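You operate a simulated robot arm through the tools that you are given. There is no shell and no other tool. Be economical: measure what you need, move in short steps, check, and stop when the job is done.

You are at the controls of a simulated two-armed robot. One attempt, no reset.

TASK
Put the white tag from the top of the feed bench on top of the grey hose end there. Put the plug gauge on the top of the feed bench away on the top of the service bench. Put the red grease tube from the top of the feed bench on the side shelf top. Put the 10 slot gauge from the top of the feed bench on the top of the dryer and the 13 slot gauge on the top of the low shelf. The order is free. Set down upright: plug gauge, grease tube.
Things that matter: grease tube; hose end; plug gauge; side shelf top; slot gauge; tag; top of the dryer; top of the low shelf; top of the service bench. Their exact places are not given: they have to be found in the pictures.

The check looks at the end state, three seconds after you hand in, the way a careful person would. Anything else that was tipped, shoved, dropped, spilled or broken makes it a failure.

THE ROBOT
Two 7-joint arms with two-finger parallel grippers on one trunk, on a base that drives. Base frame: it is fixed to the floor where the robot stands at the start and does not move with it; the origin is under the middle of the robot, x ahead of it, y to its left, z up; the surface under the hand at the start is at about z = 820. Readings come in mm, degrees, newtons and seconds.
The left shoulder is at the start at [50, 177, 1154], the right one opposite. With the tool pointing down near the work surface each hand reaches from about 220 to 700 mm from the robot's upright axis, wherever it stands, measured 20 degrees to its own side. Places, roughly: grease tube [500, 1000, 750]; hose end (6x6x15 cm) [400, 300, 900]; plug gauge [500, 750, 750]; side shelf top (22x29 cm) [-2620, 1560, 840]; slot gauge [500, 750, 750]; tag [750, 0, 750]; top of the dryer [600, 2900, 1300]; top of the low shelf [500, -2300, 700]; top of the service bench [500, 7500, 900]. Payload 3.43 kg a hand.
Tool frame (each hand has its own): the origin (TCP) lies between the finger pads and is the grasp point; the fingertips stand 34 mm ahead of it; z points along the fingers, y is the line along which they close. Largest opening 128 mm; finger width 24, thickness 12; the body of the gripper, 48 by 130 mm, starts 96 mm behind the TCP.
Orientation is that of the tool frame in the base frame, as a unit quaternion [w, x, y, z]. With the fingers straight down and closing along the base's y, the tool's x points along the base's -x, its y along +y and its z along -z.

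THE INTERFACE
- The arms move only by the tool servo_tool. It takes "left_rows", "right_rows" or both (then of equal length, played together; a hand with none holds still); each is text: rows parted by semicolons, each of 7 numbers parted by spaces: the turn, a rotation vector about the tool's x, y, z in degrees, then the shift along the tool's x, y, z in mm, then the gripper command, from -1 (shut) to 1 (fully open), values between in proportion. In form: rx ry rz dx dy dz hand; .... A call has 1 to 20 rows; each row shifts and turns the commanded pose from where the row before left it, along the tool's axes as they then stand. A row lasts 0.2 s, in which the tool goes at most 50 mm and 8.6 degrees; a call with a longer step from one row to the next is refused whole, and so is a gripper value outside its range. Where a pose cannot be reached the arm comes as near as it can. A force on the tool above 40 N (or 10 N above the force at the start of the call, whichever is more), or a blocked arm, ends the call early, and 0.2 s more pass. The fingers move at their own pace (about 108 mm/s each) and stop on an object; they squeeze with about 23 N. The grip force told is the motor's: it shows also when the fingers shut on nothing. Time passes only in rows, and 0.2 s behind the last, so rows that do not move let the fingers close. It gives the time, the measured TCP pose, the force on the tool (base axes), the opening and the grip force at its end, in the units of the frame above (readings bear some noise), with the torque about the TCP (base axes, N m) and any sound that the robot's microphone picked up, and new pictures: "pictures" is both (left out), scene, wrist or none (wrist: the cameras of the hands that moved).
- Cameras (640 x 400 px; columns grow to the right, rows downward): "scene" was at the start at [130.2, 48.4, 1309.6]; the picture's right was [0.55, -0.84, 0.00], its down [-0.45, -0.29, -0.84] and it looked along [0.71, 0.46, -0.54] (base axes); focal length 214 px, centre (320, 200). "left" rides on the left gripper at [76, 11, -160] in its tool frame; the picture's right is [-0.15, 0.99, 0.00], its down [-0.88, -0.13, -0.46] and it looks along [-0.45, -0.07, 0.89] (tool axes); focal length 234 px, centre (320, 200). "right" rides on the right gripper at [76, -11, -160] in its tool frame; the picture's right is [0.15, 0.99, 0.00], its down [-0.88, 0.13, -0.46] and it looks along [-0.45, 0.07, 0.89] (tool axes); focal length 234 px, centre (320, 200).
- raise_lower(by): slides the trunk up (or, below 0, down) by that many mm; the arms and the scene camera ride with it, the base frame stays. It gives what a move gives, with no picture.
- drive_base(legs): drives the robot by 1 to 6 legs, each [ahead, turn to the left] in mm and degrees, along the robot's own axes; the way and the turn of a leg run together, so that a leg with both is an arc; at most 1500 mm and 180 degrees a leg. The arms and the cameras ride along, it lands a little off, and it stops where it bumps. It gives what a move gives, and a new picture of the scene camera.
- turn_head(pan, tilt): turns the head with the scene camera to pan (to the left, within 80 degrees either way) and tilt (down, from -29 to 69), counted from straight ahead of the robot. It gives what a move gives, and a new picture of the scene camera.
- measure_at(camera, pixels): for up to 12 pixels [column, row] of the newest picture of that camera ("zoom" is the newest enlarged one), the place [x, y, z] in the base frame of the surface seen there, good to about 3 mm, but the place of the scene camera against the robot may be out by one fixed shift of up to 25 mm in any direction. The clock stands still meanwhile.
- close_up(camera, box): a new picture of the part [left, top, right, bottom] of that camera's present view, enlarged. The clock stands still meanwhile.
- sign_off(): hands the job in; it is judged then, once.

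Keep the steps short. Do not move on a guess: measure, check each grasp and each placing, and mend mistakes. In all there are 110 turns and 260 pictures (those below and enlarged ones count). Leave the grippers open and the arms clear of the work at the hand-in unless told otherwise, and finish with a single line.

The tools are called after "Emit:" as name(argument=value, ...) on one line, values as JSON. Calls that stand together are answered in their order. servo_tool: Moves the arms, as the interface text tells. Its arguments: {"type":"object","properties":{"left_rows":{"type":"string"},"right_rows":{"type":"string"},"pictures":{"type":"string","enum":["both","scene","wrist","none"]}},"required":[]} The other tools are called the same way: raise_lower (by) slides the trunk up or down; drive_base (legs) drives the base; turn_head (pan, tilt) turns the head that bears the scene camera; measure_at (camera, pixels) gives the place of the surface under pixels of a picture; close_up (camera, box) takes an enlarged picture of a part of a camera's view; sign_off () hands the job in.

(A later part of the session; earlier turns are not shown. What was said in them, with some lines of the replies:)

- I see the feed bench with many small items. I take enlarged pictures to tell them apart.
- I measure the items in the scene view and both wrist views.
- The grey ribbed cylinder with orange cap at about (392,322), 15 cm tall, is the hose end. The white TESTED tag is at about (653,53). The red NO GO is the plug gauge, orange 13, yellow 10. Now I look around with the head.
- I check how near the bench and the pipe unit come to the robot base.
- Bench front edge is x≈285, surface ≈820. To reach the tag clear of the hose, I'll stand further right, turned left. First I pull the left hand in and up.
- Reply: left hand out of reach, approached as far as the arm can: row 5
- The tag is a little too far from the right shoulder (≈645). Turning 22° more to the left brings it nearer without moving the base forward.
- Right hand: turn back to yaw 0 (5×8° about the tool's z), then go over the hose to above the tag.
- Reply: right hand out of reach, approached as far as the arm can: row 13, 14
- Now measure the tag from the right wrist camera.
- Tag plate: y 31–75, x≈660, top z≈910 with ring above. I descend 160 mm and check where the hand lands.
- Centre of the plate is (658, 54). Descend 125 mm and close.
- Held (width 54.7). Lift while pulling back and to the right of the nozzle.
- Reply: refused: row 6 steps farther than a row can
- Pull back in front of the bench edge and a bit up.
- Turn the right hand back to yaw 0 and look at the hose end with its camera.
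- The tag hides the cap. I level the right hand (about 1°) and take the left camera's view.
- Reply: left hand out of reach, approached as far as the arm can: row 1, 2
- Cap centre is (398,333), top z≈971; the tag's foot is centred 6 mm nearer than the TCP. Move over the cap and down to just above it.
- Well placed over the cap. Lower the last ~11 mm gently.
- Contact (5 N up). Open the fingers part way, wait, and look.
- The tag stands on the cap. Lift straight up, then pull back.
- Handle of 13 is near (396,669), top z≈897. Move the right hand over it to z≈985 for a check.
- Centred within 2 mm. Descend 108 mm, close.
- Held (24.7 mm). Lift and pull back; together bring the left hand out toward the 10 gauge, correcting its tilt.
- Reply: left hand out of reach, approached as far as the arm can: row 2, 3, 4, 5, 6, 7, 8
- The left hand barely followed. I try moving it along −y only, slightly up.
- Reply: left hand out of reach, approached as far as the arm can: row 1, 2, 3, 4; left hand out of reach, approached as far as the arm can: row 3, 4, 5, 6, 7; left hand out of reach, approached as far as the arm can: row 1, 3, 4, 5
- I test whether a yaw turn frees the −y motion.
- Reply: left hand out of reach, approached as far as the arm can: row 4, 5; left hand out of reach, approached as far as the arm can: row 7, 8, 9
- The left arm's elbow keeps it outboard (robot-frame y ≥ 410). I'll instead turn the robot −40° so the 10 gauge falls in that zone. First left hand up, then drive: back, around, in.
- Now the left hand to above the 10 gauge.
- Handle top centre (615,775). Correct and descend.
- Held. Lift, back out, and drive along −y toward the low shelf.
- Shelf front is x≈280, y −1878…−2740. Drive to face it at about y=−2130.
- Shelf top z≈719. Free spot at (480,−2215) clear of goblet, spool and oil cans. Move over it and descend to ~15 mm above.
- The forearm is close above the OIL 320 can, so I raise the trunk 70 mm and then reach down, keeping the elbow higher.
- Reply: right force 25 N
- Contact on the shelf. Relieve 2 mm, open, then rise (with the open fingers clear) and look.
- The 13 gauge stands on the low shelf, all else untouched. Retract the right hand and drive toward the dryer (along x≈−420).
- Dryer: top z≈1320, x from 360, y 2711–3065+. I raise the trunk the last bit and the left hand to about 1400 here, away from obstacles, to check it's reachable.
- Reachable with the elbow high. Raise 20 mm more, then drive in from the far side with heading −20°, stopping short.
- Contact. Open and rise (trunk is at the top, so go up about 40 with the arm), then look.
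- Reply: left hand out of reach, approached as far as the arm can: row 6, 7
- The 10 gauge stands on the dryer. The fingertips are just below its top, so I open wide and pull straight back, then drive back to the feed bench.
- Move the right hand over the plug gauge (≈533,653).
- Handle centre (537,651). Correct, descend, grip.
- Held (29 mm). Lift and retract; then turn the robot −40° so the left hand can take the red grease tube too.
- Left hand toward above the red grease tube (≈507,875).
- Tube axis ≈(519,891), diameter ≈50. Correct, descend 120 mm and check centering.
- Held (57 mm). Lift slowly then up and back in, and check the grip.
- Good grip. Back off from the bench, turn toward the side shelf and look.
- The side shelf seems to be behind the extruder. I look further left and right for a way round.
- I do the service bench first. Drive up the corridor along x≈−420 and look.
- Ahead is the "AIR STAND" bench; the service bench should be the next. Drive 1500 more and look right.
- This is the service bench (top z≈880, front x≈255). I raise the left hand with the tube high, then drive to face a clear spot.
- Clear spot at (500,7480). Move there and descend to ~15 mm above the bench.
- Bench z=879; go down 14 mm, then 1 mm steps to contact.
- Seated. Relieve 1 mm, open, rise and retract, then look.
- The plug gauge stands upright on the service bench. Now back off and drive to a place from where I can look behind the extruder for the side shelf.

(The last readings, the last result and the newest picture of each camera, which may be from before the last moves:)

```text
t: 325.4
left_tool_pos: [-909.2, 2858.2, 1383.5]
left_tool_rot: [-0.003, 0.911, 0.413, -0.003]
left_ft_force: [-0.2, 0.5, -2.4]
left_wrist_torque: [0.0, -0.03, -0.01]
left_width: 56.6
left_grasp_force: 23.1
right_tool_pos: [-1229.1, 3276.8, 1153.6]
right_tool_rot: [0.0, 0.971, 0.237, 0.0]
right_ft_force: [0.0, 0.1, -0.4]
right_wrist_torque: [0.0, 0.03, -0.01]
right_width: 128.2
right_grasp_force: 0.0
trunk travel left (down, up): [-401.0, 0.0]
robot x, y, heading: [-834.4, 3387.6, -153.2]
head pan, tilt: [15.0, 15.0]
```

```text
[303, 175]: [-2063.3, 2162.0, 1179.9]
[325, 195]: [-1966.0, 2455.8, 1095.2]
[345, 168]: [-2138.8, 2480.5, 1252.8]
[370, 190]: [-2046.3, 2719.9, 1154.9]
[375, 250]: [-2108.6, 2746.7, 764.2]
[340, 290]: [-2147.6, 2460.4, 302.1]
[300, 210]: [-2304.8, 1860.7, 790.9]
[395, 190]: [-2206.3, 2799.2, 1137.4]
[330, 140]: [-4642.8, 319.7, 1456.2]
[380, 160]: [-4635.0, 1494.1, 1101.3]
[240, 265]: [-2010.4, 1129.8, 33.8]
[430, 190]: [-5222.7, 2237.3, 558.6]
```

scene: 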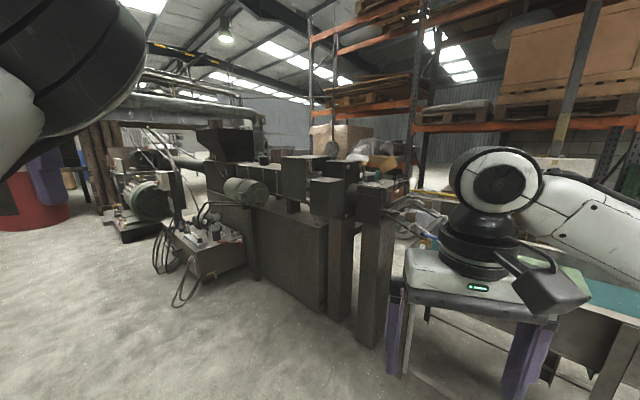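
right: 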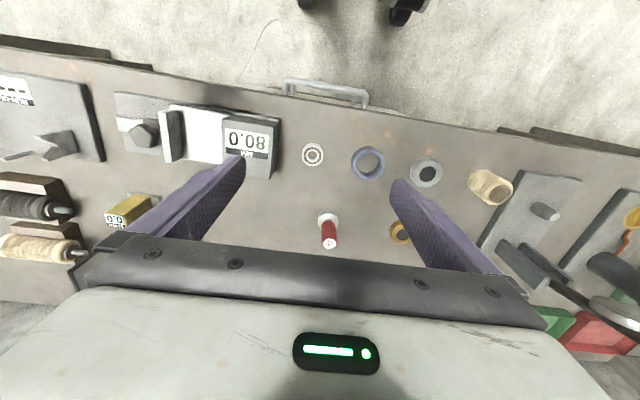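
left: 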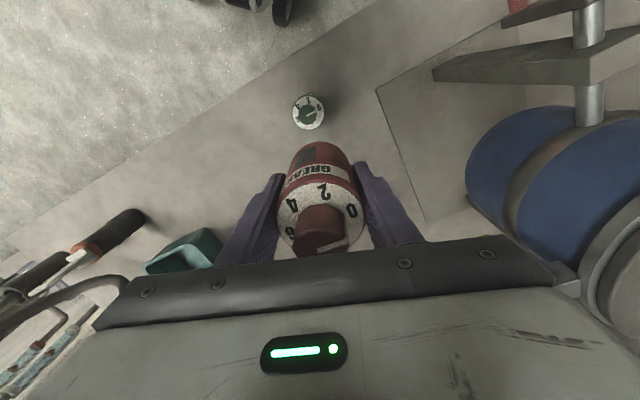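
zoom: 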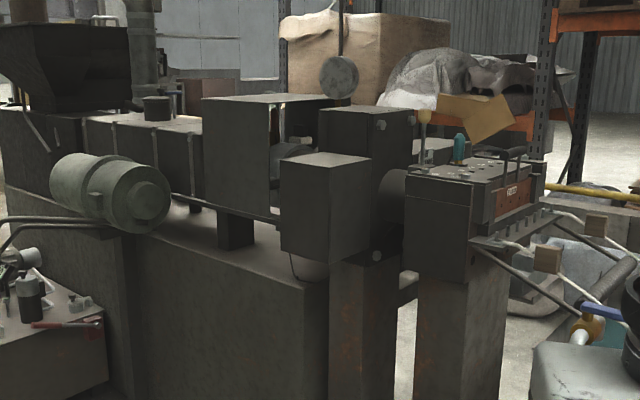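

Emit:
measure_at(camera="scene", pixels=[[150, 195], [125, 235], [175, 225], [215, 145], [80, 240], [105, 170], [190, 165], [160, 290], [165, 180], [200, 190]])

Emit:
close_up(camera="scene", box=[60, 110, 280, 260])

```text
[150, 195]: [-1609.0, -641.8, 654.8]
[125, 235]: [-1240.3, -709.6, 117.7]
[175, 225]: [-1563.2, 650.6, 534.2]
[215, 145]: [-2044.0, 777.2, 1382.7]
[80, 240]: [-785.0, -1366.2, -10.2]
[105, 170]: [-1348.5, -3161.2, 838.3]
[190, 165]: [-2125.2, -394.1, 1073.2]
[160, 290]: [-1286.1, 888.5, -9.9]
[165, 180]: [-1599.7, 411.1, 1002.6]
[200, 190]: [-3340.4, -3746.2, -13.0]
```

```text
2.67 times, centred on (170, 185) of scene
```

zoom: 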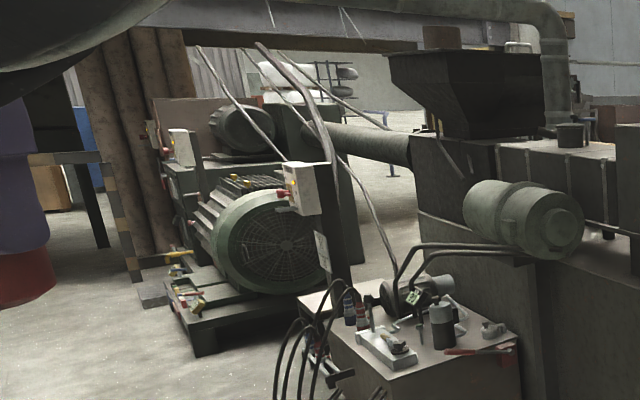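

Behind the extruder is an aisle; the south end past the drive motor looks open. Drive south (avoiding the bucket) and look west.

Emit:
drive_base(legs=[[0, 108], [614, 0], [0, -46], [1500, 0], [1500, 0], [1300, 0]])

Emit:
drive_base(legs=[[0, -75]])

Emit:
turn_head(pan=0, tilt=15)

```text
t: 355.6
left_tool_pos: [-160.9, -1653.6, 1383.0]
left_tool_rot: [-0.002, 0.582, 0.813, -0.004]
left_ft_force: [-0.8, -0.6, -1.3]
left_wrist_torque: [0.03, 0.0, -0.02]
left_width: 56.6
left_grasp_force: 22.6
right_tool_pos: [-681.9, -1724.6, 1152.6]
right_tool_rot: [0.0, 0.721, 0.693, -0.001]
right_ft_force: [0.0, 0.3, -0.3]
right_wrist_torque: [0.0, 0.0, 0.0]
right_width: 127.8
right_grasp_force: 0.1
trunk travel left (down, up): [-401.0, 0.0]
robot x, y, heading: [-579.0, -1323.3, -92.9]
head pan, tilt: [15.0, 15.0]
```

scene: 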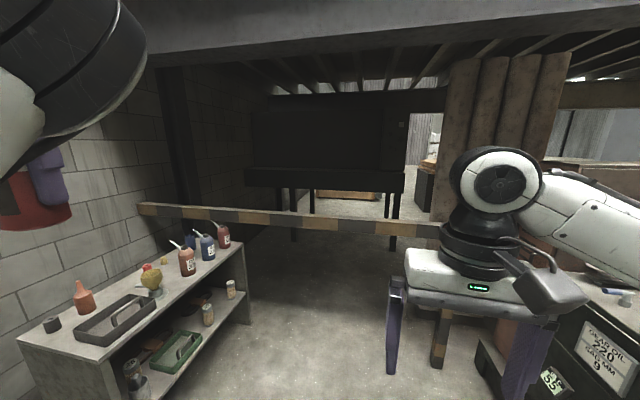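

```text
t: 359.4
left_tool_pos: [-814.1, -1804.7, 1383.6]
left_tool_rot: [-0.003, 0.963, 0.27, -0.003]
left_ft_force: [0.2, 0.6, -2.3]
left_wrist_torque: [0.03, -0.02, 0.03]
left_width: 56.5
left_grasp_force: 22.7
right_tool_pos: [-994.1, -1310.0, 1154.2]
right_tool_rot: [0.0, 0.996, 0.088, 0.0]
right_ft_force: [1.2, -0.6, 0.5]
right_wrist_torque: [0.01, -0.01, 0.02]
right_width: 128.0
right_grasp_force: 0.1
trunk travel left (down, up): [-401.0, 0.0]
robot x, y, heading: [-578.8, -1322.9, -170.3]
head pan, tilt: [15.0, 15.0]
```

scene: 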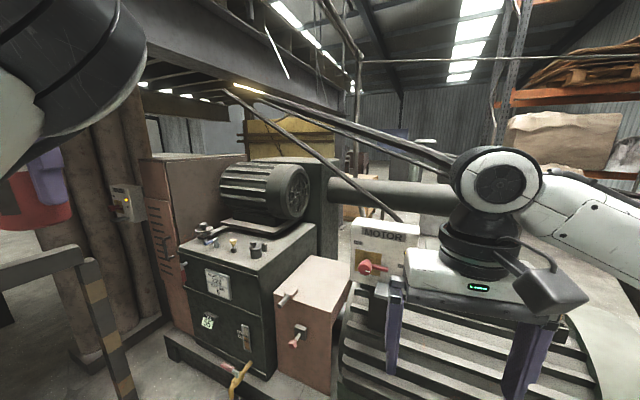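

```text
t: 360.1
left_tool_pos: [-813.3, -1805.2, 1382.1]
left_tool_rot: [-0.004, 0.963, 0.269, -0.002]
left_ft_force: [0.5, 0.1, -1.7]
left_wrist_torque: [0.02, -0.03, 0.0]
left_width: 56.6
left_grasp_force: 22.8
right_tool_pos: [-994.8, -1309.5, 1153.5]
right_tool_rot: [0.0, 0.996, 0.088, 0.0]
right_ft_force: [-0.3, -0.1, -0.3]
right_wrist_torque: [-0.01, 0.02, -0.02]
right_width: 128.2
right_grasp_force: 0.1
trunk travel left (down, up): [-401.0, 0.0]
robot x, y, heading: [-583.2, -1322.9, -170.7]
head pan, tilt: [0.0, 15.0]
```

scene: 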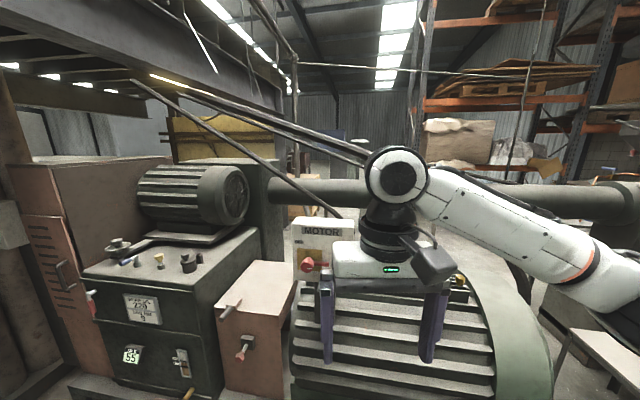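

The south side is closed by the cabinet and columns, so the way is round the north end. Drive back north.

Emit:
drive_base(legs=[[0, -144.3], [270, 0], [0, 45], [1500, 0], [1500, 0], [1500, 0]])

```text
t: 387.3
left_tool_pos: [-1054.7, 2704.3, 1380.7]
left_tool_rot: [-0.003, 0.853, -0.523, 0.002]
left_ft_force: [0.0, 2.4, -2.0]
left_wrist_torque: [-0.21, -0.02, -0.03]
left_width: 56.8
left_grasp_force: 23.2
right_tool_pos: [-548.1, 2843.7, 1151.9]
right_tool_rot: [0.001, 0.741, -0.671, 0.001]
right_ft_force: [-0.3, 1.2, -0.8]
right_wrist_torque: [-0.13, 0.05, -0.01]
right_width: 128.1
right_grasp_force: 0.1
trunk travel left (down, up): [-401.0, 0.0]
robot x, y, heading: [-592.4, 2430.1, 95.0]
head pan, tilt: [0.0, 15.0]
stopped in leg 6: the robot was blocked; the commanded pose is now the measured one
```

scene: 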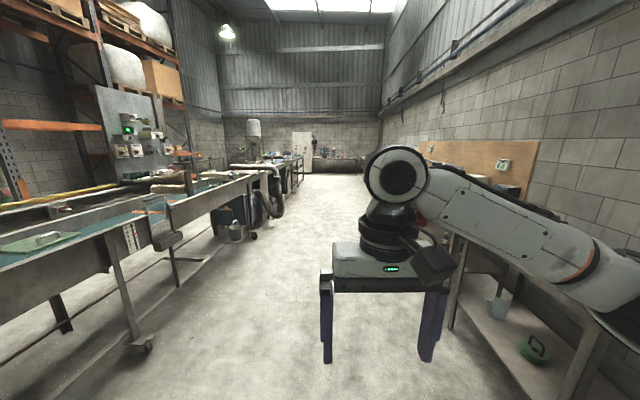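

It stopped at the bucket. I look at the bucket.

Emit:
turn_head(pan=45, tilt=60)

Emit:
measure_at(camera="scene", pixels=[[320, 200], [320, 150], [320, 250], [250, 200], [400, 200]])

```text
t: 388.5
left_tool_pos: [-1055.7, 2694.9, 1382.7]
left_tool_rot: [-0.006, 0.854, -0.52, 0.003]
left_ft_force: [0.2, -0.3, -2.0]
left_wrist_torque: [-0.03, -0.05, 0.0]
left_width: 56.6
left_grasp_force: 23.2
right_tool_pos: [-547.8, 2837.9, 1154.3]
right_tool_rot: [0.001, 0.742, -0.67, -0.001]
right_ft_force: [-0.3, -0.6, 1.0]
right_wrist_torque: [0.01, 0.01, -0.01]
right_width: 127.9
right_grasp_force: 0.2
trunk travel left (down, up): [-401.0, 0.0]
robot x, y, heading: [-593.2, 2427.5, 95.1]
head pan, tilt: [45.0, 60.0]
```

scene: 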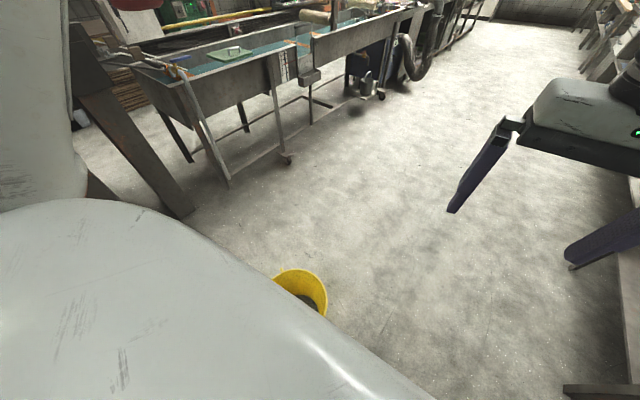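

```text
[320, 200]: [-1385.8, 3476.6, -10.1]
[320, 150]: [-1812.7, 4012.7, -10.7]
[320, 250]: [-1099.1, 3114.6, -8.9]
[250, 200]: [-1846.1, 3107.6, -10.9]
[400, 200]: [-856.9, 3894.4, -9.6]
```

Emit:
measure_at(camera="scene", pixels=[[298, 271], [326, 293], [305, 300], [277, 276]])

Emit:
close_up(camera="scene", box=[60, 0, 300, 160])

Emit:
drive_base(legs=[[-120, 0], [0, -50], [420, 0], [0, 45]])

```text
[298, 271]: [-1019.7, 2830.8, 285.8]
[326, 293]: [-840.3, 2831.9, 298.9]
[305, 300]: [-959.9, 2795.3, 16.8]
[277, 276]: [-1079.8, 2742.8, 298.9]
```

```text
2.50 times, centred on (180, 80) of scene
```

zoom: 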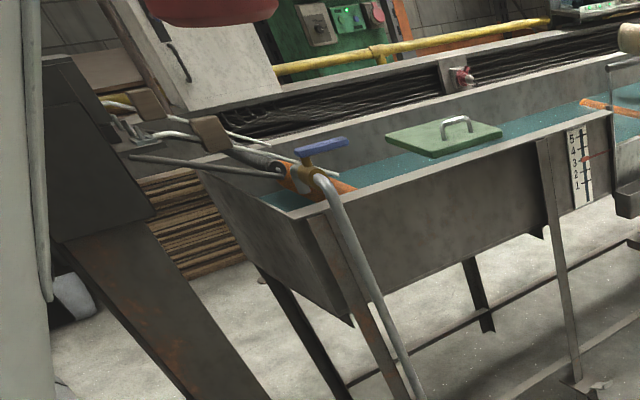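

```text
t: 396.1
left_tool_pos: [-740.2, 2913.0, 1384.1]
left_tool_rot: [-0.007, 0.835, -0.55, 0.003]
left_ft_force: [0.4, -0.2, -1.8]
left_wrist_torque: [-0.03, -0.02, 0.0]
left_width: 56.6
left_grasp_force: 23.0
right_tool_pos: [-223.1, 3021.5, 1154.2]
right_tool_rot: [0.0, 0.719, -0.695, -0.002]
right_ft_force: [-0.3, 0.4, -1.0]
right_wrist_torque: [0.04, 0.0, 0.03]
right_width: 128.2
right_grasp_force: 0.1
trunk travel left (down, up): [-401.0, 0.0]
robot x, y, heading: [-292.8, 2617.3, 91.4]
head pan, tilt: [45.0, 60.0]
```

scene: 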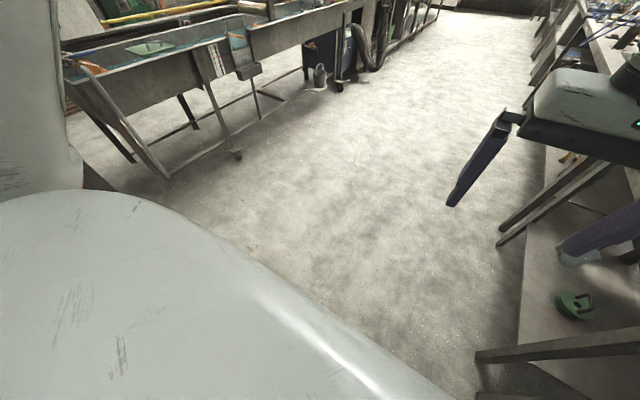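

The bucket is upright but seems pushed about 7 cm in +y. I go round to its north side to push it back, and measure it there.

Emit:
drive_base(legs=[[850, 0], [0, 90], [612, 0], [0, 88.6]])

Emit:
turn_head(pan=0, tilt=60)

Emit:
measure_at(camera="scene", pixels=[[320, 150], [320, 170], [320, 185], [320, 200], [320, 215], [320, 230], [320, 245], [320, 260], [280, 200], [360, 200], [295, 215], [345, 215]])

```text
t: 411.4
left_tool_pos: [-483.8, 3131.1, 1383.7]
left_tool_rot: [-0.003, 0.551, 0.834, -0.008]
left_ft_force: [-0.4, -0.1, -1.4]
left_wrist_torque: [0.04, 0.0, 0.0]
left_width: 56.4
left_grasp_force: 22.5
right_tool_pos: [-1003.3, 3025.3, 1154.5]
right_tool_rot: [0.002, 0.698, 0.716, -0.001]
right_ft_force: [-0.1, 0.5, 0.2]
right_wrist_torque: [0.02, -0.02, 0.0]
right_width: 127.9
right_grasp_force: 0.1
trunk travel left (down, up): [-401.0, 0.0]
robot x, y, heading: [-927.1, 3431.5, -89.4]
head pan, tilt: [45.0, 60.0]
```

scene: 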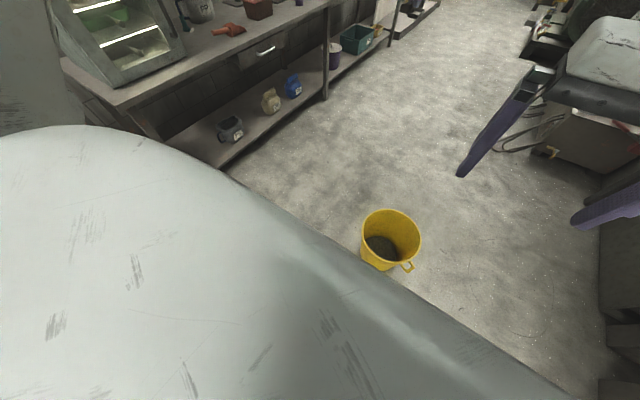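

```text
t: 412.5
left_tool_pos: [-484.8, 3129.8, 1383.6]
left_tool_rot: [-0.003, 0.551, 0.834, -0.008]
left_ft_force: [-0.3, 0.8, -1.4]
left_wrist_torque: [0.03, -0.01, 0.02]
left_width: 56.6
left_grasp_force: 23.3
right_tool_pos: [-1003.3, 3024.8, 1154.4]
right_tool_rot: [0.001, 0.698, 0.716, -0.001]
right_ft_force: [0.5, 0.2, -0.1]
right_wrist_torque: [-0.01, 0.01, 0.01]
right_width: 128.1
right_grasp_force: 0.0
trunk travel left (down, up): [-401.0, 0.0]
robot x, y, heading: [-930.2, 3433.8, -89.3]
head pan, tilt: [0.0, 60.0]
```

scene: 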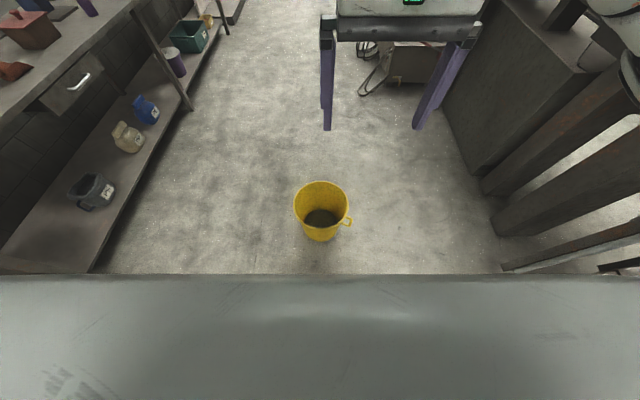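

```text
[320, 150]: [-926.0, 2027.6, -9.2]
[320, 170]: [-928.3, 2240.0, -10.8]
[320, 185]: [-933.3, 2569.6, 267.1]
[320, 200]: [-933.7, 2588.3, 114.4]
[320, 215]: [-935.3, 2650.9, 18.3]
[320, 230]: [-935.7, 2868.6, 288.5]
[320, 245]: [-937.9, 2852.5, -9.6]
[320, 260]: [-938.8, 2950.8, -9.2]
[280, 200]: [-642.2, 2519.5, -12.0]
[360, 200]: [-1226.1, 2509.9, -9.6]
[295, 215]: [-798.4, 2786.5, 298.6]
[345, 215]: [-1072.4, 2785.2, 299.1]
```

The bucket is upright at (−935,2719), practically where it was first seen — nothing to mend. Now go round the north end of the line.

Emit:
drive_base(legs=[[0, 180], [1500, 0], [1500, 0], [1500, 0], [900, 0]])

Emit:
turn_head(pan=75, tilt=20)

Emit:
measure_at(camera="scene", pixels=[[320, 180], [320, 220], [320, 260], [420, 180], [420, 220], [420, 260], [520, 180], [520, 220], [520, 260], [220, 180], [600, 200], [600, 250]])

Emit:
turn_head(pan=15, tilt=20)

Emit:
measure_at(camera="scene", pixels=[[320, 160], [320, 180], [320, 220], [220, 160], [220, 180], [220, 220], [150, 180], [150, 220], [100, 180], [100, 220], [270, 180], [270, 220]])

```text
t: 445.4
left_tool_pos: [-1378.2, 9081.2, 1383.9]
left_tool_rot: [-0.009, 0.833, -0.553, 0.003]
left_ft_force: [-0.4, -1.0, -1.8]
left_wrist_torque: [-0.02, -0.04, -0.01]
left_width: 56.7
left_grasp_force: 23.2
right_tool_pos: [-859.0, 9186.1, 1154.1]
right_tool_rot: [0.0, 0.716, -0.698, -0.001]
right_ft_force: [-0.1, -0.1, 0.0]
right_wrist_torque: [0.01, 0.02, -0.05]
right_width: 128.1
right_grasp_force: 0.1
trunk travel left (down, up): [-401.0, 0.0]
robot x, y, heading: [-934.0, 8774.5, 90.8]
head pan, tilt: [0.0, 60.0]
```

scene: 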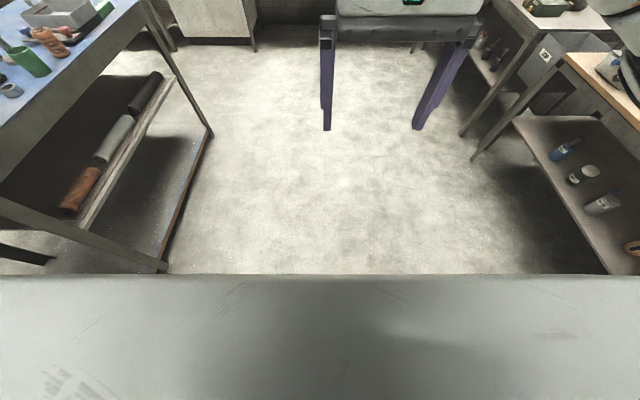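

```text
t: 446.9
left_tool_pos: [-1378.3, 9081.7, 1382.7]
left_tool_rot: [-0.008, 0.833, -0.553, 0.004]
left_ft_force: [0.5, 0.0, -1.5]
left_wrist_torque: [-0.03, -0.02, 0.01]
left_width: 56.9
left_grasp_force: 22.8
right_tool_pos: [-858.1, 9185.6, 1155.8]
right_tool_rot: [-0.001, 0.716, -0.698, -0.002]
right_ft_force: [0.0, -0.8, 0.2]
right_wrist_torque: [0.02, 0.01, 0.02]
right_width: 128.3
right_grasp_force: 0.1
trunk travel left (down, up): [-401.0, 0.0]
robot x, y, heading: [-937.5, 8779.7, 90.5]
head pan, tilt: [75.0, 20.0]
```

scene: 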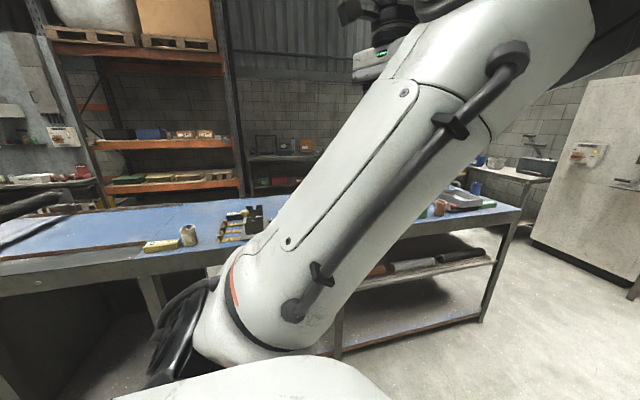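

```text
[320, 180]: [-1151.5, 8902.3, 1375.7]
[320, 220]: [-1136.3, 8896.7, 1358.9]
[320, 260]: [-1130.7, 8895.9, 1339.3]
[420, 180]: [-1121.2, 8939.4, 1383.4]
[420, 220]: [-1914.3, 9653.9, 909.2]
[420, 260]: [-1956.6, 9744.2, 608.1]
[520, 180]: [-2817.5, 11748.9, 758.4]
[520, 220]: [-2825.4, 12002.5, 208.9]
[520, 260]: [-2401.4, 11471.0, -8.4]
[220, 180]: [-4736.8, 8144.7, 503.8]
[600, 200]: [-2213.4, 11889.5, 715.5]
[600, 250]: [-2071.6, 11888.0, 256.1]
```

```text
t: 448.2
left_tool_pos: [-1377.1, 9080.6, 1382.9]
left_tool_rot: [-0.008, 0.834, -0.552, 0.005]
left_ft_force: [0.5, -0.6, -1.7]
left_wrist_torque: [-0.02, 0.02, -0.02]
left_width: 56.5
left_grasp_force: 23.0
right_tool_pos: [-859.4, 9185.6, 1155.0]
right_tool_rot: [-0.001, 0.716, -0.698, -0.002]
right_ft_force: [0.0, 0.4, -0.6]
right_wrist_torque: [0.02, 0.0, 0.01]
right_width: 127.9
right_grasp_force: 0.0
trunk travel left (down, up): [-401.0, 0.0]
robot x, y, heading: [-936.3, 8778.6, 90.5]
head pan, tilt: [15.0, 20.0]
```

scene: 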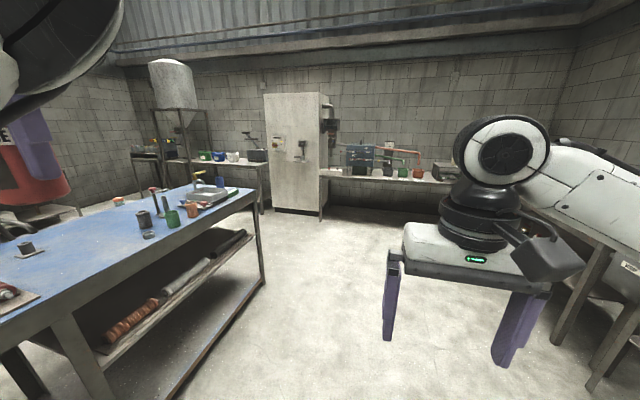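

```text
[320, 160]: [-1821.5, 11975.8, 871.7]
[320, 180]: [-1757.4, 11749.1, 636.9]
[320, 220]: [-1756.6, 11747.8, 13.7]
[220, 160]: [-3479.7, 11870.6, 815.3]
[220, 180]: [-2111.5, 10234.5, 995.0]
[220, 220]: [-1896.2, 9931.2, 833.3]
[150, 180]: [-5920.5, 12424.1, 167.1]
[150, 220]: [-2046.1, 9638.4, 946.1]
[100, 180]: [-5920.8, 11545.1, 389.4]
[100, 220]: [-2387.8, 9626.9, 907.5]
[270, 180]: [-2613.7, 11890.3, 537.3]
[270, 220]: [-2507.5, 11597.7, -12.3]
```

The blue table ends at y≈10.3 m and the back wall benches begin at ≈11.7 m. Drive through at y≈11 m to x≈−3640 and look south.

Emit:
drive_base(legs=[[1500, 0], [720, 0], [0, 90], [1400, 0], [1300, 0], [0, 90]])

Emit:
turn_head(pan=0, tilt=12)

Emit:
measure_at(camera="scene", pixels=[[320, 180], [320, 200], [320, 230], [270, 180], [270, 200], [270, 230], [370, 180], [370, 200], [220, 200], [220, 240], [170, 220], [450, 220]])

```text
t: 479.4
left_tool_pos: [-3229.4, 10616.4, 1382.7]
left_tool_rot: [-0.003, 0.544, 0.839, -0.008]
left_ft_force: [0.0, 0.2, -2.3]
left_wrist_torque: [0.0, -0.01, 0.04]
left_width: 56.7
left_grasp_force: 23.3
right_tool_pos: [-3748.7, 10501.8, 1155.6]
right_tool_rot: [0.003, 0.691, 0.723, 0.0]
right_ft_force: [-0.2, 0.4, -0.4]
right_wrist_torque: [-0.01, 0.01, 0.01]
right_width: 128.0
right_grasp_force: 0.0
trunk travel left (down, up): [-401.0, 0.0]
robot x, y, heading: [-3680.1, 10909.4, -88.1]
head pan, tilt: [15.0, 20.0]
```

scene: 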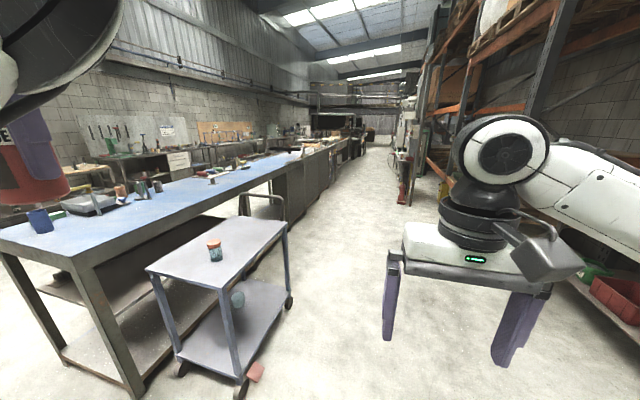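

```text
t: 480.2
left_tool_pos: [-3230.6, 10615.7, 1384.3]
left_tool_rot: [-0.003, 0.544, 0.839, -0.009]
left_ft_force: [-0.2, 0.7, -1.0]
left_wrist_torque: [0.02, 0.02, -0.03]
left_width: 56.6
left_grasp_force: 23.0
right_tool_pos: [-3748.0, 10502.3, 1155.6]
right_tool_rot: [0.002, 0.691, 0.723, -0.002]
right_ft_force: [0.1, 0.1, 0.3]
right_wrist_torque: [0.01, 0.0, 0.03]
right_width: 128.0
right_grasp_force: 0.0
trunk travel left (down, up): [-401.0, 0.0]
robot x, y, heading: [-3678.3, 10906.2, -88.2]
head pan, tilt: [0.0, 12.0]
```

scene: 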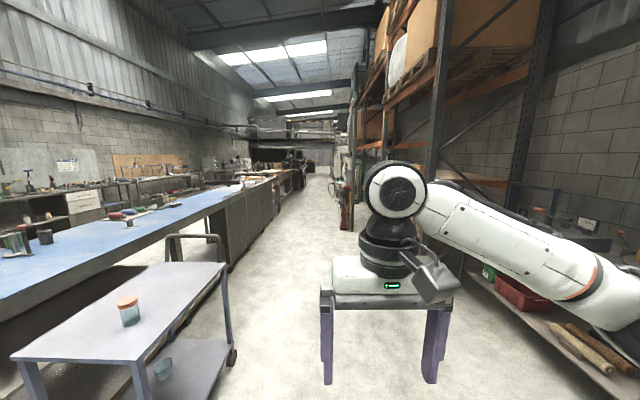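

```text
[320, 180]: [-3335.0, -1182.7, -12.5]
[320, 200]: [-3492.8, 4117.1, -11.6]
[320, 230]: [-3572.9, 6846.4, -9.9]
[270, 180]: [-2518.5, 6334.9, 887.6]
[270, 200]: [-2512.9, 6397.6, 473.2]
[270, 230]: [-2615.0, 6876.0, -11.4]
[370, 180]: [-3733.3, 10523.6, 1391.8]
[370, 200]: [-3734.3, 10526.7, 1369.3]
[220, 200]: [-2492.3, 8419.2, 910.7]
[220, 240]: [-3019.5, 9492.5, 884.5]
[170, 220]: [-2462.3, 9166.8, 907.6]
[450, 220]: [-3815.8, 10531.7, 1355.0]
```

Aisle is clear straight south (cart at left, x>−3070). Drive 7.5 m down it and look toward the shelf.

Emit:
drive_base(legs=[[0, -0.8], [1500, 0], [1500, 0], [1500, 0], [1500, 0], [1400, 0]])

Emit:
turn_head(pan=15, tilt=15)

Emit:
measure_at(camera="scene", pixels=[[300, 190], [280, 200], [260, 200], [300, 210], [270, 220], [320, 200], [340, 220], [240, 210], [220, 200], [290, 180], [310, 230], [250, 230]])

```text
t: 515.7
left_tool_pos: [-2592.7, 3255.9, 1384.0]
left_tool_rot: [-0.003, 0.518, 0.855, -0.008]
left_ft_force: [0.9, 0.1, -1.7]
left_wrist_torque: [0.01, 0.0, 0.02]
left_width: 56.6
left_grasp_force: 22.4
right_tool_pos: [-3101.0, 3110.6, 1154.7]
right_tool_rot: [0.002, 0.669, 0.743, 0.0]
right_ft_force: [-1.0, -0.2, -0.6]
right_wrist_torque: [-0.02, 0.03, 0.01]
right_width: 128.2
right_grasp_force: 0.0
trunk travel left (down, up): [-401.0, 0.0]
robot x, y, heading: [-3056.4, 3521.8, -84.8]
head pan, tilt: [0.0, 12.0]
```

scene: 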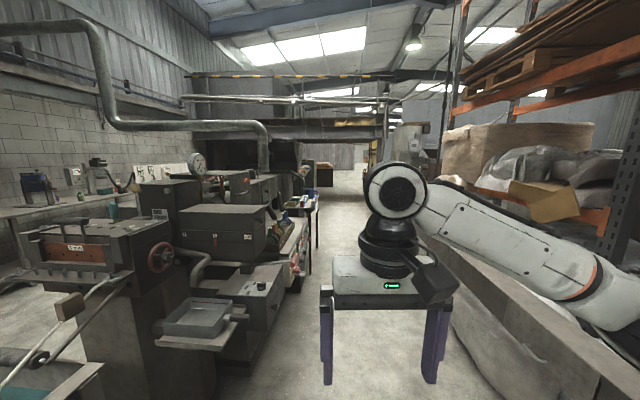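

```text
t: 516.4
left_tool_pos: [-2592.1, 3255.5, 1383.1]
left_tool_rot: [-0.004, 0.518, 0.855, -0.009]
left_ft_force: [-0.1, 0.1, -1.3]
left_wrist_torque: [-0.01, 0.04, -0.02]
left_width: 56.5
left_grasp_force: 23.3
right_tool_pos: [-3101.4, 3110.7, 1154.7]
right_tool_rot: [0.002, 0.668, 0.744, -0.001]
right_ft_force: [0.6, 0.2, -0.2]
right_wrist_torque: [0.03, -0.04, 0.01]
right_width: 127.9
right_grasp_force: 0.0
trunk travel left (down, up): [-401.0, 0.0]
robot x, y, heading: [-3056.8, 3520.8, -84.8]
head pan, tilt: [15.0, 15.0]
```

scene: 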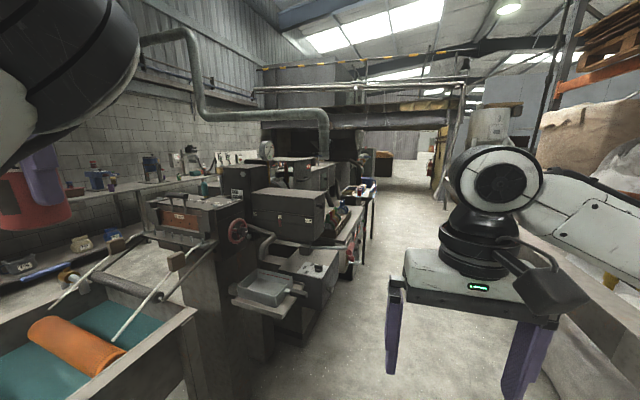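

```text
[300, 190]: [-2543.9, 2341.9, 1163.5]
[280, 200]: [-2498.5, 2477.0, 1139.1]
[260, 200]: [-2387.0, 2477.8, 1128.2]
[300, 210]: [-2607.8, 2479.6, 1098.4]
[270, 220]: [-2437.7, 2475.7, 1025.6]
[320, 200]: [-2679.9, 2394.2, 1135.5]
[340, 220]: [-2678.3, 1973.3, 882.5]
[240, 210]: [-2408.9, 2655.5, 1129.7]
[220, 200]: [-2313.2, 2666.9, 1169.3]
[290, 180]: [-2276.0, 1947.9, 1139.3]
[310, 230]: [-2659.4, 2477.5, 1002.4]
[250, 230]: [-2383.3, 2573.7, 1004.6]
```

Emit:
close_up(camera="scene", box=[230, 160, 390, 310])

Emit:
measure_at(camera="scene", pixels=[[355, 215], [350, 225], [345, 235], [340, 245], [355, 235], [330, 215], [350, 205], [365, 195], [265, 285], [270, 310], [320, 270], [355, 262]])

```text
2.67 times, centred on (310, 235) of scene
```

zoom: 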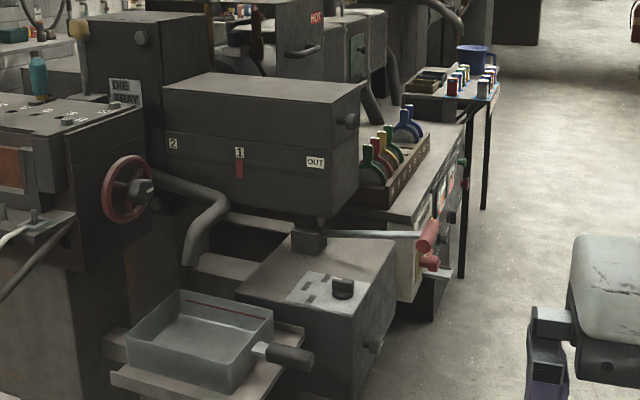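

```text
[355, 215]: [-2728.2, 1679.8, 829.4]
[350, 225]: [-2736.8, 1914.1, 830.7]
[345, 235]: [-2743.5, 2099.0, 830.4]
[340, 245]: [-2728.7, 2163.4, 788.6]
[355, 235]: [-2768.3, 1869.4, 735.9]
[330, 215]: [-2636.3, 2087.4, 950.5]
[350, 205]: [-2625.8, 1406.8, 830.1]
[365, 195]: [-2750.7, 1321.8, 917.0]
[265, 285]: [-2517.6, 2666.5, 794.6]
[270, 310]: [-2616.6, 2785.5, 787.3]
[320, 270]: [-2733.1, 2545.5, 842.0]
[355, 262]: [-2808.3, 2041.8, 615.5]
```

The side shelf (z≈841) lies beyond the rack of coloured pieces. Drive alongside it and look down with the left wrist camera.

Emit:
drive_base(legs=[[0, -10], [1500, 0], [97, 0], [0, 4.8]])

Emit:
servo_tool(left_rows="0 0 0 0 0 0 -1", pictures="wrist")

Emit:
measure_at(camera="left", pixels=[[320, 120], [380, 120], [440, 120], [380, 80], [440, 80], [500, 120], [260, 120], [500, 80], [440, 160], [500, 160], [560, 120], [560, 160]])

Emit:
turn_head(pan=40, tilt=40)

```text
t: 525.8
left_tool_pos: [-2753.1, 1610.2, 1383.5]
left_tool_rot: [-0.004, 0.559, 0.829, -0.008]
left_ft_force: [0.2, -0.1, -1.1]
left_wrist_torque: [0.01, -0.01, -0.02]
left_width: 56.2
left_grasp_force: 23.4
right_tool_pos: [-3274.1, 1514.3, 1155.7]
right_tool_rot: [0.001, 0.704, 0.71, -0.002]
right_ft_force: [0.5, 0.2, -0.1]
right_wrist_torque: [0.0, 0.02, 0.01]
right_width: 128.1
right_grasp_force: 0.0
trunk travel left (down, up): [-401.0, 0.0]
robot x, y, heading: [-3191.5, 1923.4, -90.0]
head pan, tilt: [15.0, 15.0]
```

scene: 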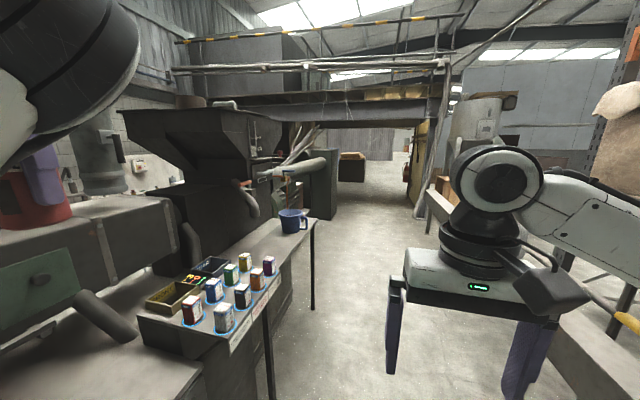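

```text
t: 526.2
left_tool_pos: [-2753.4, 1611.1, 1383.9]
left_tool_rot: [-0.004, 0.559, 0.829, -0.008]
left_ft_force: [-0.5, 0.2, -1.4]
left_wrist_torque: [0.02, -0.02, 0.02]
left_width: 56.7
left_grasp_force: 22.9
right_tool_pos: [-3274.9, 1513.3, 1153.8]
right_tool_rot: [0.001, 0.704, 0.71, -0.002]
right_ft_force: [0.6, 0.5, -0.7]
right_wrist_torque: [-0.01, -0.03, 0.01]
right_width: 127.8
right_grasp_force: 0.0
trunk travel left (down, up): [-401.0, 0.0]
robot x, y, heading: [-3190.9, 1917.9, -90.1]
head pan, tilt: [15.0, 15.0]
```

left: 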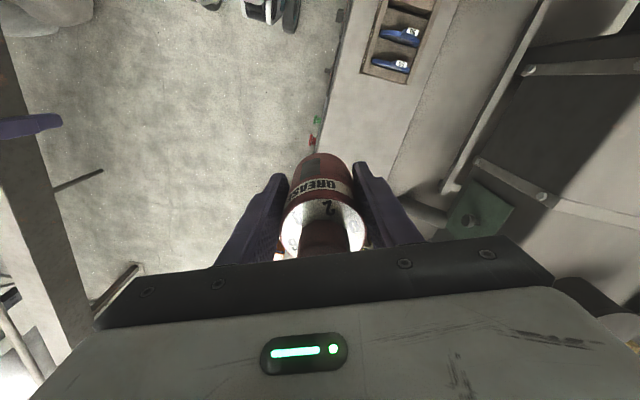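

```text
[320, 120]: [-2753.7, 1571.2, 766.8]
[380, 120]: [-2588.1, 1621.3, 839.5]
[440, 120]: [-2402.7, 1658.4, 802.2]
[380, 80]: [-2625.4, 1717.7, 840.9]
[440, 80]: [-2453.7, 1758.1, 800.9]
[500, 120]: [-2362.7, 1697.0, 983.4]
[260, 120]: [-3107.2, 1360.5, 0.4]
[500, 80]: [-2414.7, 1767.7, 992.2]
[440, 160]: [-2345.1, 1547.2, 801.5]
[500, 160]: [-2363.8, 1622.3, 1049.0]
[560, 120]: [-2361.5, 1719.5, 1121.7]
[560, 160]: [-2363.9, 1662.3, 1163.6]
```

```text
t: 527.1
left_tool_pos: [-2754.0, 1610.9, 1382.4]
left_tool_rot: [-0.003, 0.558, 0.83, -0.008]
left_ft_force: [0.4, 0.0, -1.9]
left_wrist_torque: [0.03, 0.02, 0.02]
left_width: 56.9
left_grasp_force: 22.7
right_tool_pos: [-3274.9, 1514.6, 1155.8]
right_tool_rot: [0.002, 0.704, 0.71, 0.0]
right_ft_force: [-0.2, 0.3, 0.5]
right_wrist_torque: [0.0, 0.01, -0.02]
right_width: 128.1
right_grasp_force: 0.0
trunk travel left (down, up): [-401.0, 0.0]
robot x, y, heading: [-3192.7, 1917.4, -90.2]
head pan, tilt: [40.0, 40.0]
```

scene: 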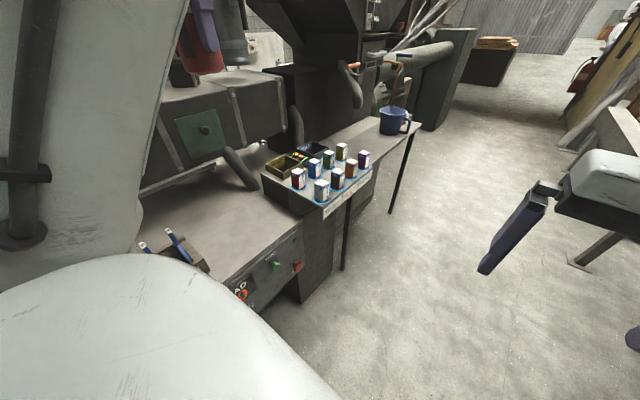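

Surface z=840 is free around (−2620,1560). Descend, move over it, and check from the wrist and scene cameras.

Emit:
servo_tool(left_rows="-0.8 0 0 0 0 40 -1;0 0 0 0 0 40 -1;0 0 0 0 0 40 -1;0 0 0 0 0 40 -1;0 0 0 0 0 40 -1;0 0 0 0 0 40 -1;0 0 0 0 0 40 -1;0 0 0 -24.4 26.2 0 -1;0 0 0 -24.4 26.2 0 -1;0 0 0 -24.4 26.2 0 -1;0 0 0 -24.4 26.2 0 -1;0 0 0 0 0 40 -1;0 0 0 0 0 40 -1;0 0 0 0 0 40 -1;0 0 0 0 0 30 -1;0 0 0 0 0 0 -1", pictures="both")

Emit:
measure_at(camera="left", pixels=[[250, 140], [320, 120], [400, 140], [220, 180], [430, 180], [200, 120], [450, 120], [320, 90]])

```text
t: 530.5
left_tool_pos: [-2620.7, 1554.9, 955.2]
left_tool_rot: [0.002, 0.558, 0.83, -0.003]
left_ft_force: [0.6, -0.7, -1.7]
left_wrist_torque: [0.05, -0.02, -0.04]
left_width: 56.8
left_grasp_force: 22.9
right_tool_pos: [-3275.8, 1513.8, 1153.5]
right_tool_rot: [0.002, 0.703, 0.711, -0.001]
right_ft_force: [0.7, 1.1, -0.1]
right_wrist_torque: [-0.03, -0.01, -0.02]
right_width: 128.0
right_grasp_force: 0.2
trunk travel left (down, up): [-401.0, 0.0]
robot x, y, heading: [-3195.6, 1922.5, -90.5]
head pan, tilt: [40.0, 40.0]
```

scene: 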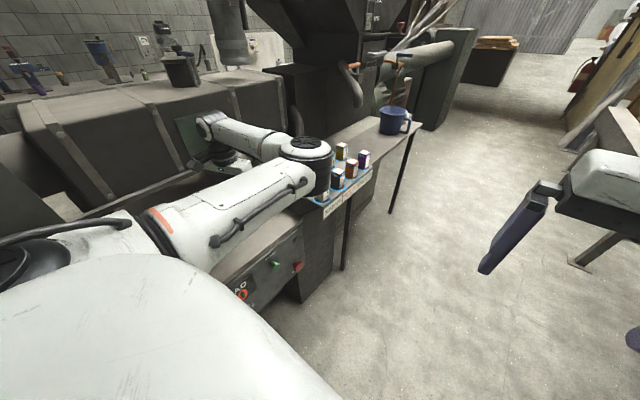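
left: 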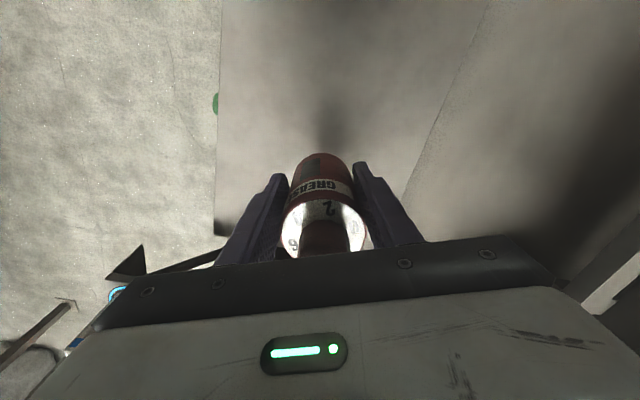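

```text
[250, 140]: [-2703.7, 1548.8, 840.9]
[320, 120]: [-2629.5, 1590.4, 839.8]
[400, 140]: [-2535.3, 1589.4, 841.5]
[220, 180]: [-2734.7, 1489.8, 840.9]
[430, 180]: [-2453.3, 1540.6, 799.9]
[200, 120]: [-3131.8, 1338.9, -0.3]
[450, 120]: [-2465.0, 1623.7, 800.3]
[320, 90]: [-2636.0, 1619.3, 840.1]
```

Shelf at z 840.5 under the tube. Lower to just above, then 1 mm steps.

Emit:
servo_tool(left_rows="0 0 0 0 0 20 -1;0 0 0 0 0 20 -1;0 0 0 0 0 10 -1;0 0 0 0 0 1 -1;0 0 0 0 0 0 -1", pictures="none")

Emit:
servo_tool(left_rows="0 0 0 0 0 1 -1;0 0 0 0 0 1 -1;0 0 0 0 0 0 -1", pictures="none")

Emit:
servo_tool(left_rows="0 0 0 0 0 1 -1;0 0 0 0 0 0 -1", pictures="wrist")

```text
t: 531.7
left_tool_pos: [-2622.8, 1555.7, 903.1]
left_tool_rot: [0.001, 0.558, 0.83, -0.003]
left_ft_force: [-0.4, 0.3, -1.5]
left_wrist_torque: [0.0, -0.05, 0.02]
left_width: 56.5
left_grasp_force: 23.0
right_tool_pos: [-3275.3, 1514.7, 1154.5]
right_tool_rot: [0.002, 0.704, 0.71, -0.002]
right_ft_force: [-0.2, 0.5, 0.3]
right_wrist_torque: [0.0, 0.02, 0.0]
right_width: 127.8
right_grasp_force: 0.1
trunk travel left (down, up): [-401.0, 0.0]
robot x, y, heading: [-3189.8, 1919.6, -90.2]
head pan, tilt: [40.0, 40.0]
```

```text
t: 532.5
left_tool_pos: [-2621.4, 1556.4, 901.7]
left_tool_rot: [0.001, 0.559, 0.829, -0.002]
left_ft_force: [0.2, -0.3, 1.4]
left_wrist_torque: [0.0, -0.13, -0.03]
left_width: 56.8
left_grasp_force: 22.6
right_tool_pos: [-3274.8, 1515.2, 1155.4]
right_tool_rot: [0.002, 0.704, 0.71, 0.0]
right_ft_force: [-0.3, -1.2, -0.3]
right_wrist_torque: [0.02, -0.03, -0.01]
right_width: 128.0
right_grasp_force: 0.1
trunk travel left (down, up): [-401.0, 0.0]
robot x, y, heading: [-3190.2, 1915.0, -90.3]
head pan, tilt: [40.0, 40.0]
```

```text
t: 533.1
left_tool_pos: [-2621.2, 1556.6, 902.0]
left_tool_rot: [0.002, 0.558, 0.83, -0.002]
left_ft_force: [-1.3, 3.0, 10.8]
left_wrist_torque: [0.07, -0.14, 0.02]
left_width: 56.7
left_grasp_force: 23.0
right_tool_pos: [-3276.0, 1515.0, 1155.4]
right_tool_rot: [0.003, 0.704, 0.71, -0.001]
right_ft_force: [1.0, 0.1, 0.2]
right_wrist_torque: [0.02, 0.01, -0.03]
right_width: 128.3
right_grasp_force: 0.1
trunk travel left (down, up): [-401.0, 0.0]
robot x, y, heading: [-3193.7, 1918.3, -90.1]
head pan, tilt: [40.0, 40.0]
5 turns are left
```

left: 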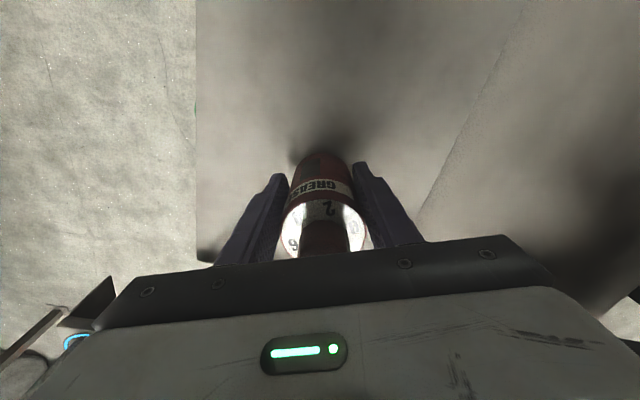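

Seated (10 N). Release, rise straight up, pull back, and check.

Emit:
servo_tool(left_rows="0 0 0 0 0 -0.5 -1;0 0 0 0 0 0 -0.1;0 0 0 0 0 0 0.3;0 0 0 0 0 0 0.6;0 0 0 0 0 0 0.6;0 0 0 0 0 -20 0.6;0 0 0 0 0 -35 0.6;0 0 0 0 0 -40 0.6;0 0 0 0 0 -40 0.6;0 0 0 0 0 -40 0.6;0 0 0 0 0 -40 0.6;0 0 0 20 -25 -30 0.8;0 0 0 20 -25 -30 1;0 0 0 20 -25 -30 1;0 0 0 20 -25 -30 1", pictures="both")

Emit:
close_up(camera="left", box=[220, 60, 480, 230])

```text
t: 536.3
left_tool_pos: [-2746.4, 1594.9, 1236.7]
left_tool_rot: [0.001, 0.558, 0.83, -0.002]
left_ft_force: [-0.2, -1.1, 0.2]
left_wrist_torque: [0.04, -0.07, 0.01]
left_width: 127.8
left_grasp_force: 0.0
right_tool_pos: [-3275.8, 1515.1, 1154.6]
right_tool_rot: [0.002, 0.704, 0.71, -0.002]
right_ft_force: [-0.4, 0.2, 0.2]
right_wrist_torque: [0.02, -0.03, -0.04]
right_width: 127.9
right_grasp_force: 0.0
trunk travel left (down, up): [-401.0, 0.0]
robot x, y, heading: [-3191.2, 1915.9, -90.1]
head pan, tilt: [40.0, 40.0]
```

scene: 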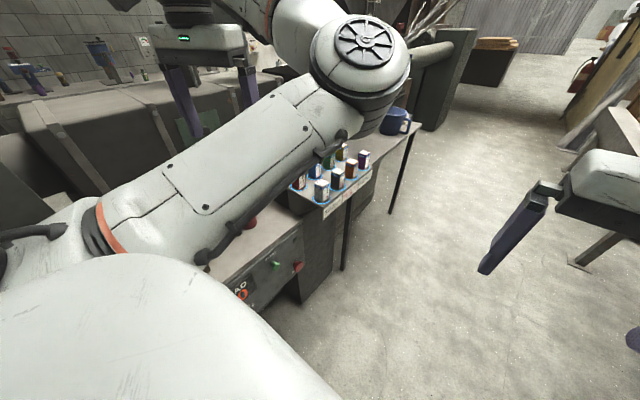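
left: 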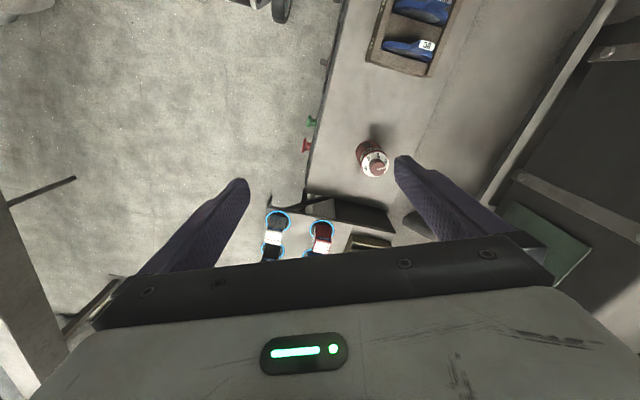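

```text
2.35 times, centred on (350, 145) of left
4 turns are left
```

zoom: 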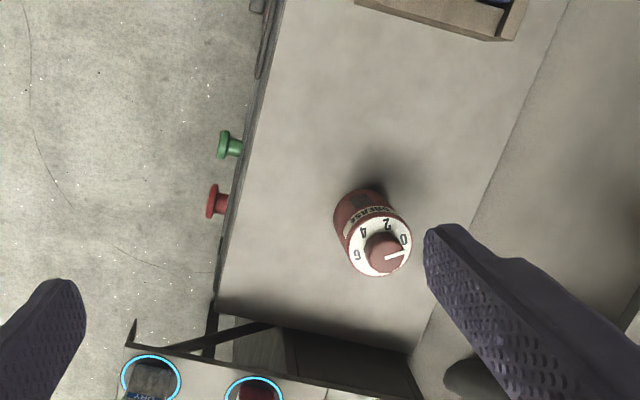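

The grease tube stands upright on the side shelf. Both grippers are open and the arms are clear, so I hand in.

Emit:
sign_off()

```text
The job is handed in.
```

All five items are placed and handed in: tag on the hose end, plug gauge upright on the service bench, grease tube upright on the side shelf, 10 gauge on the dryer, 13 gauge on the low shelf; while driving, the base bumped the yellow bucket, which stayed upright and close to where it was first seen.
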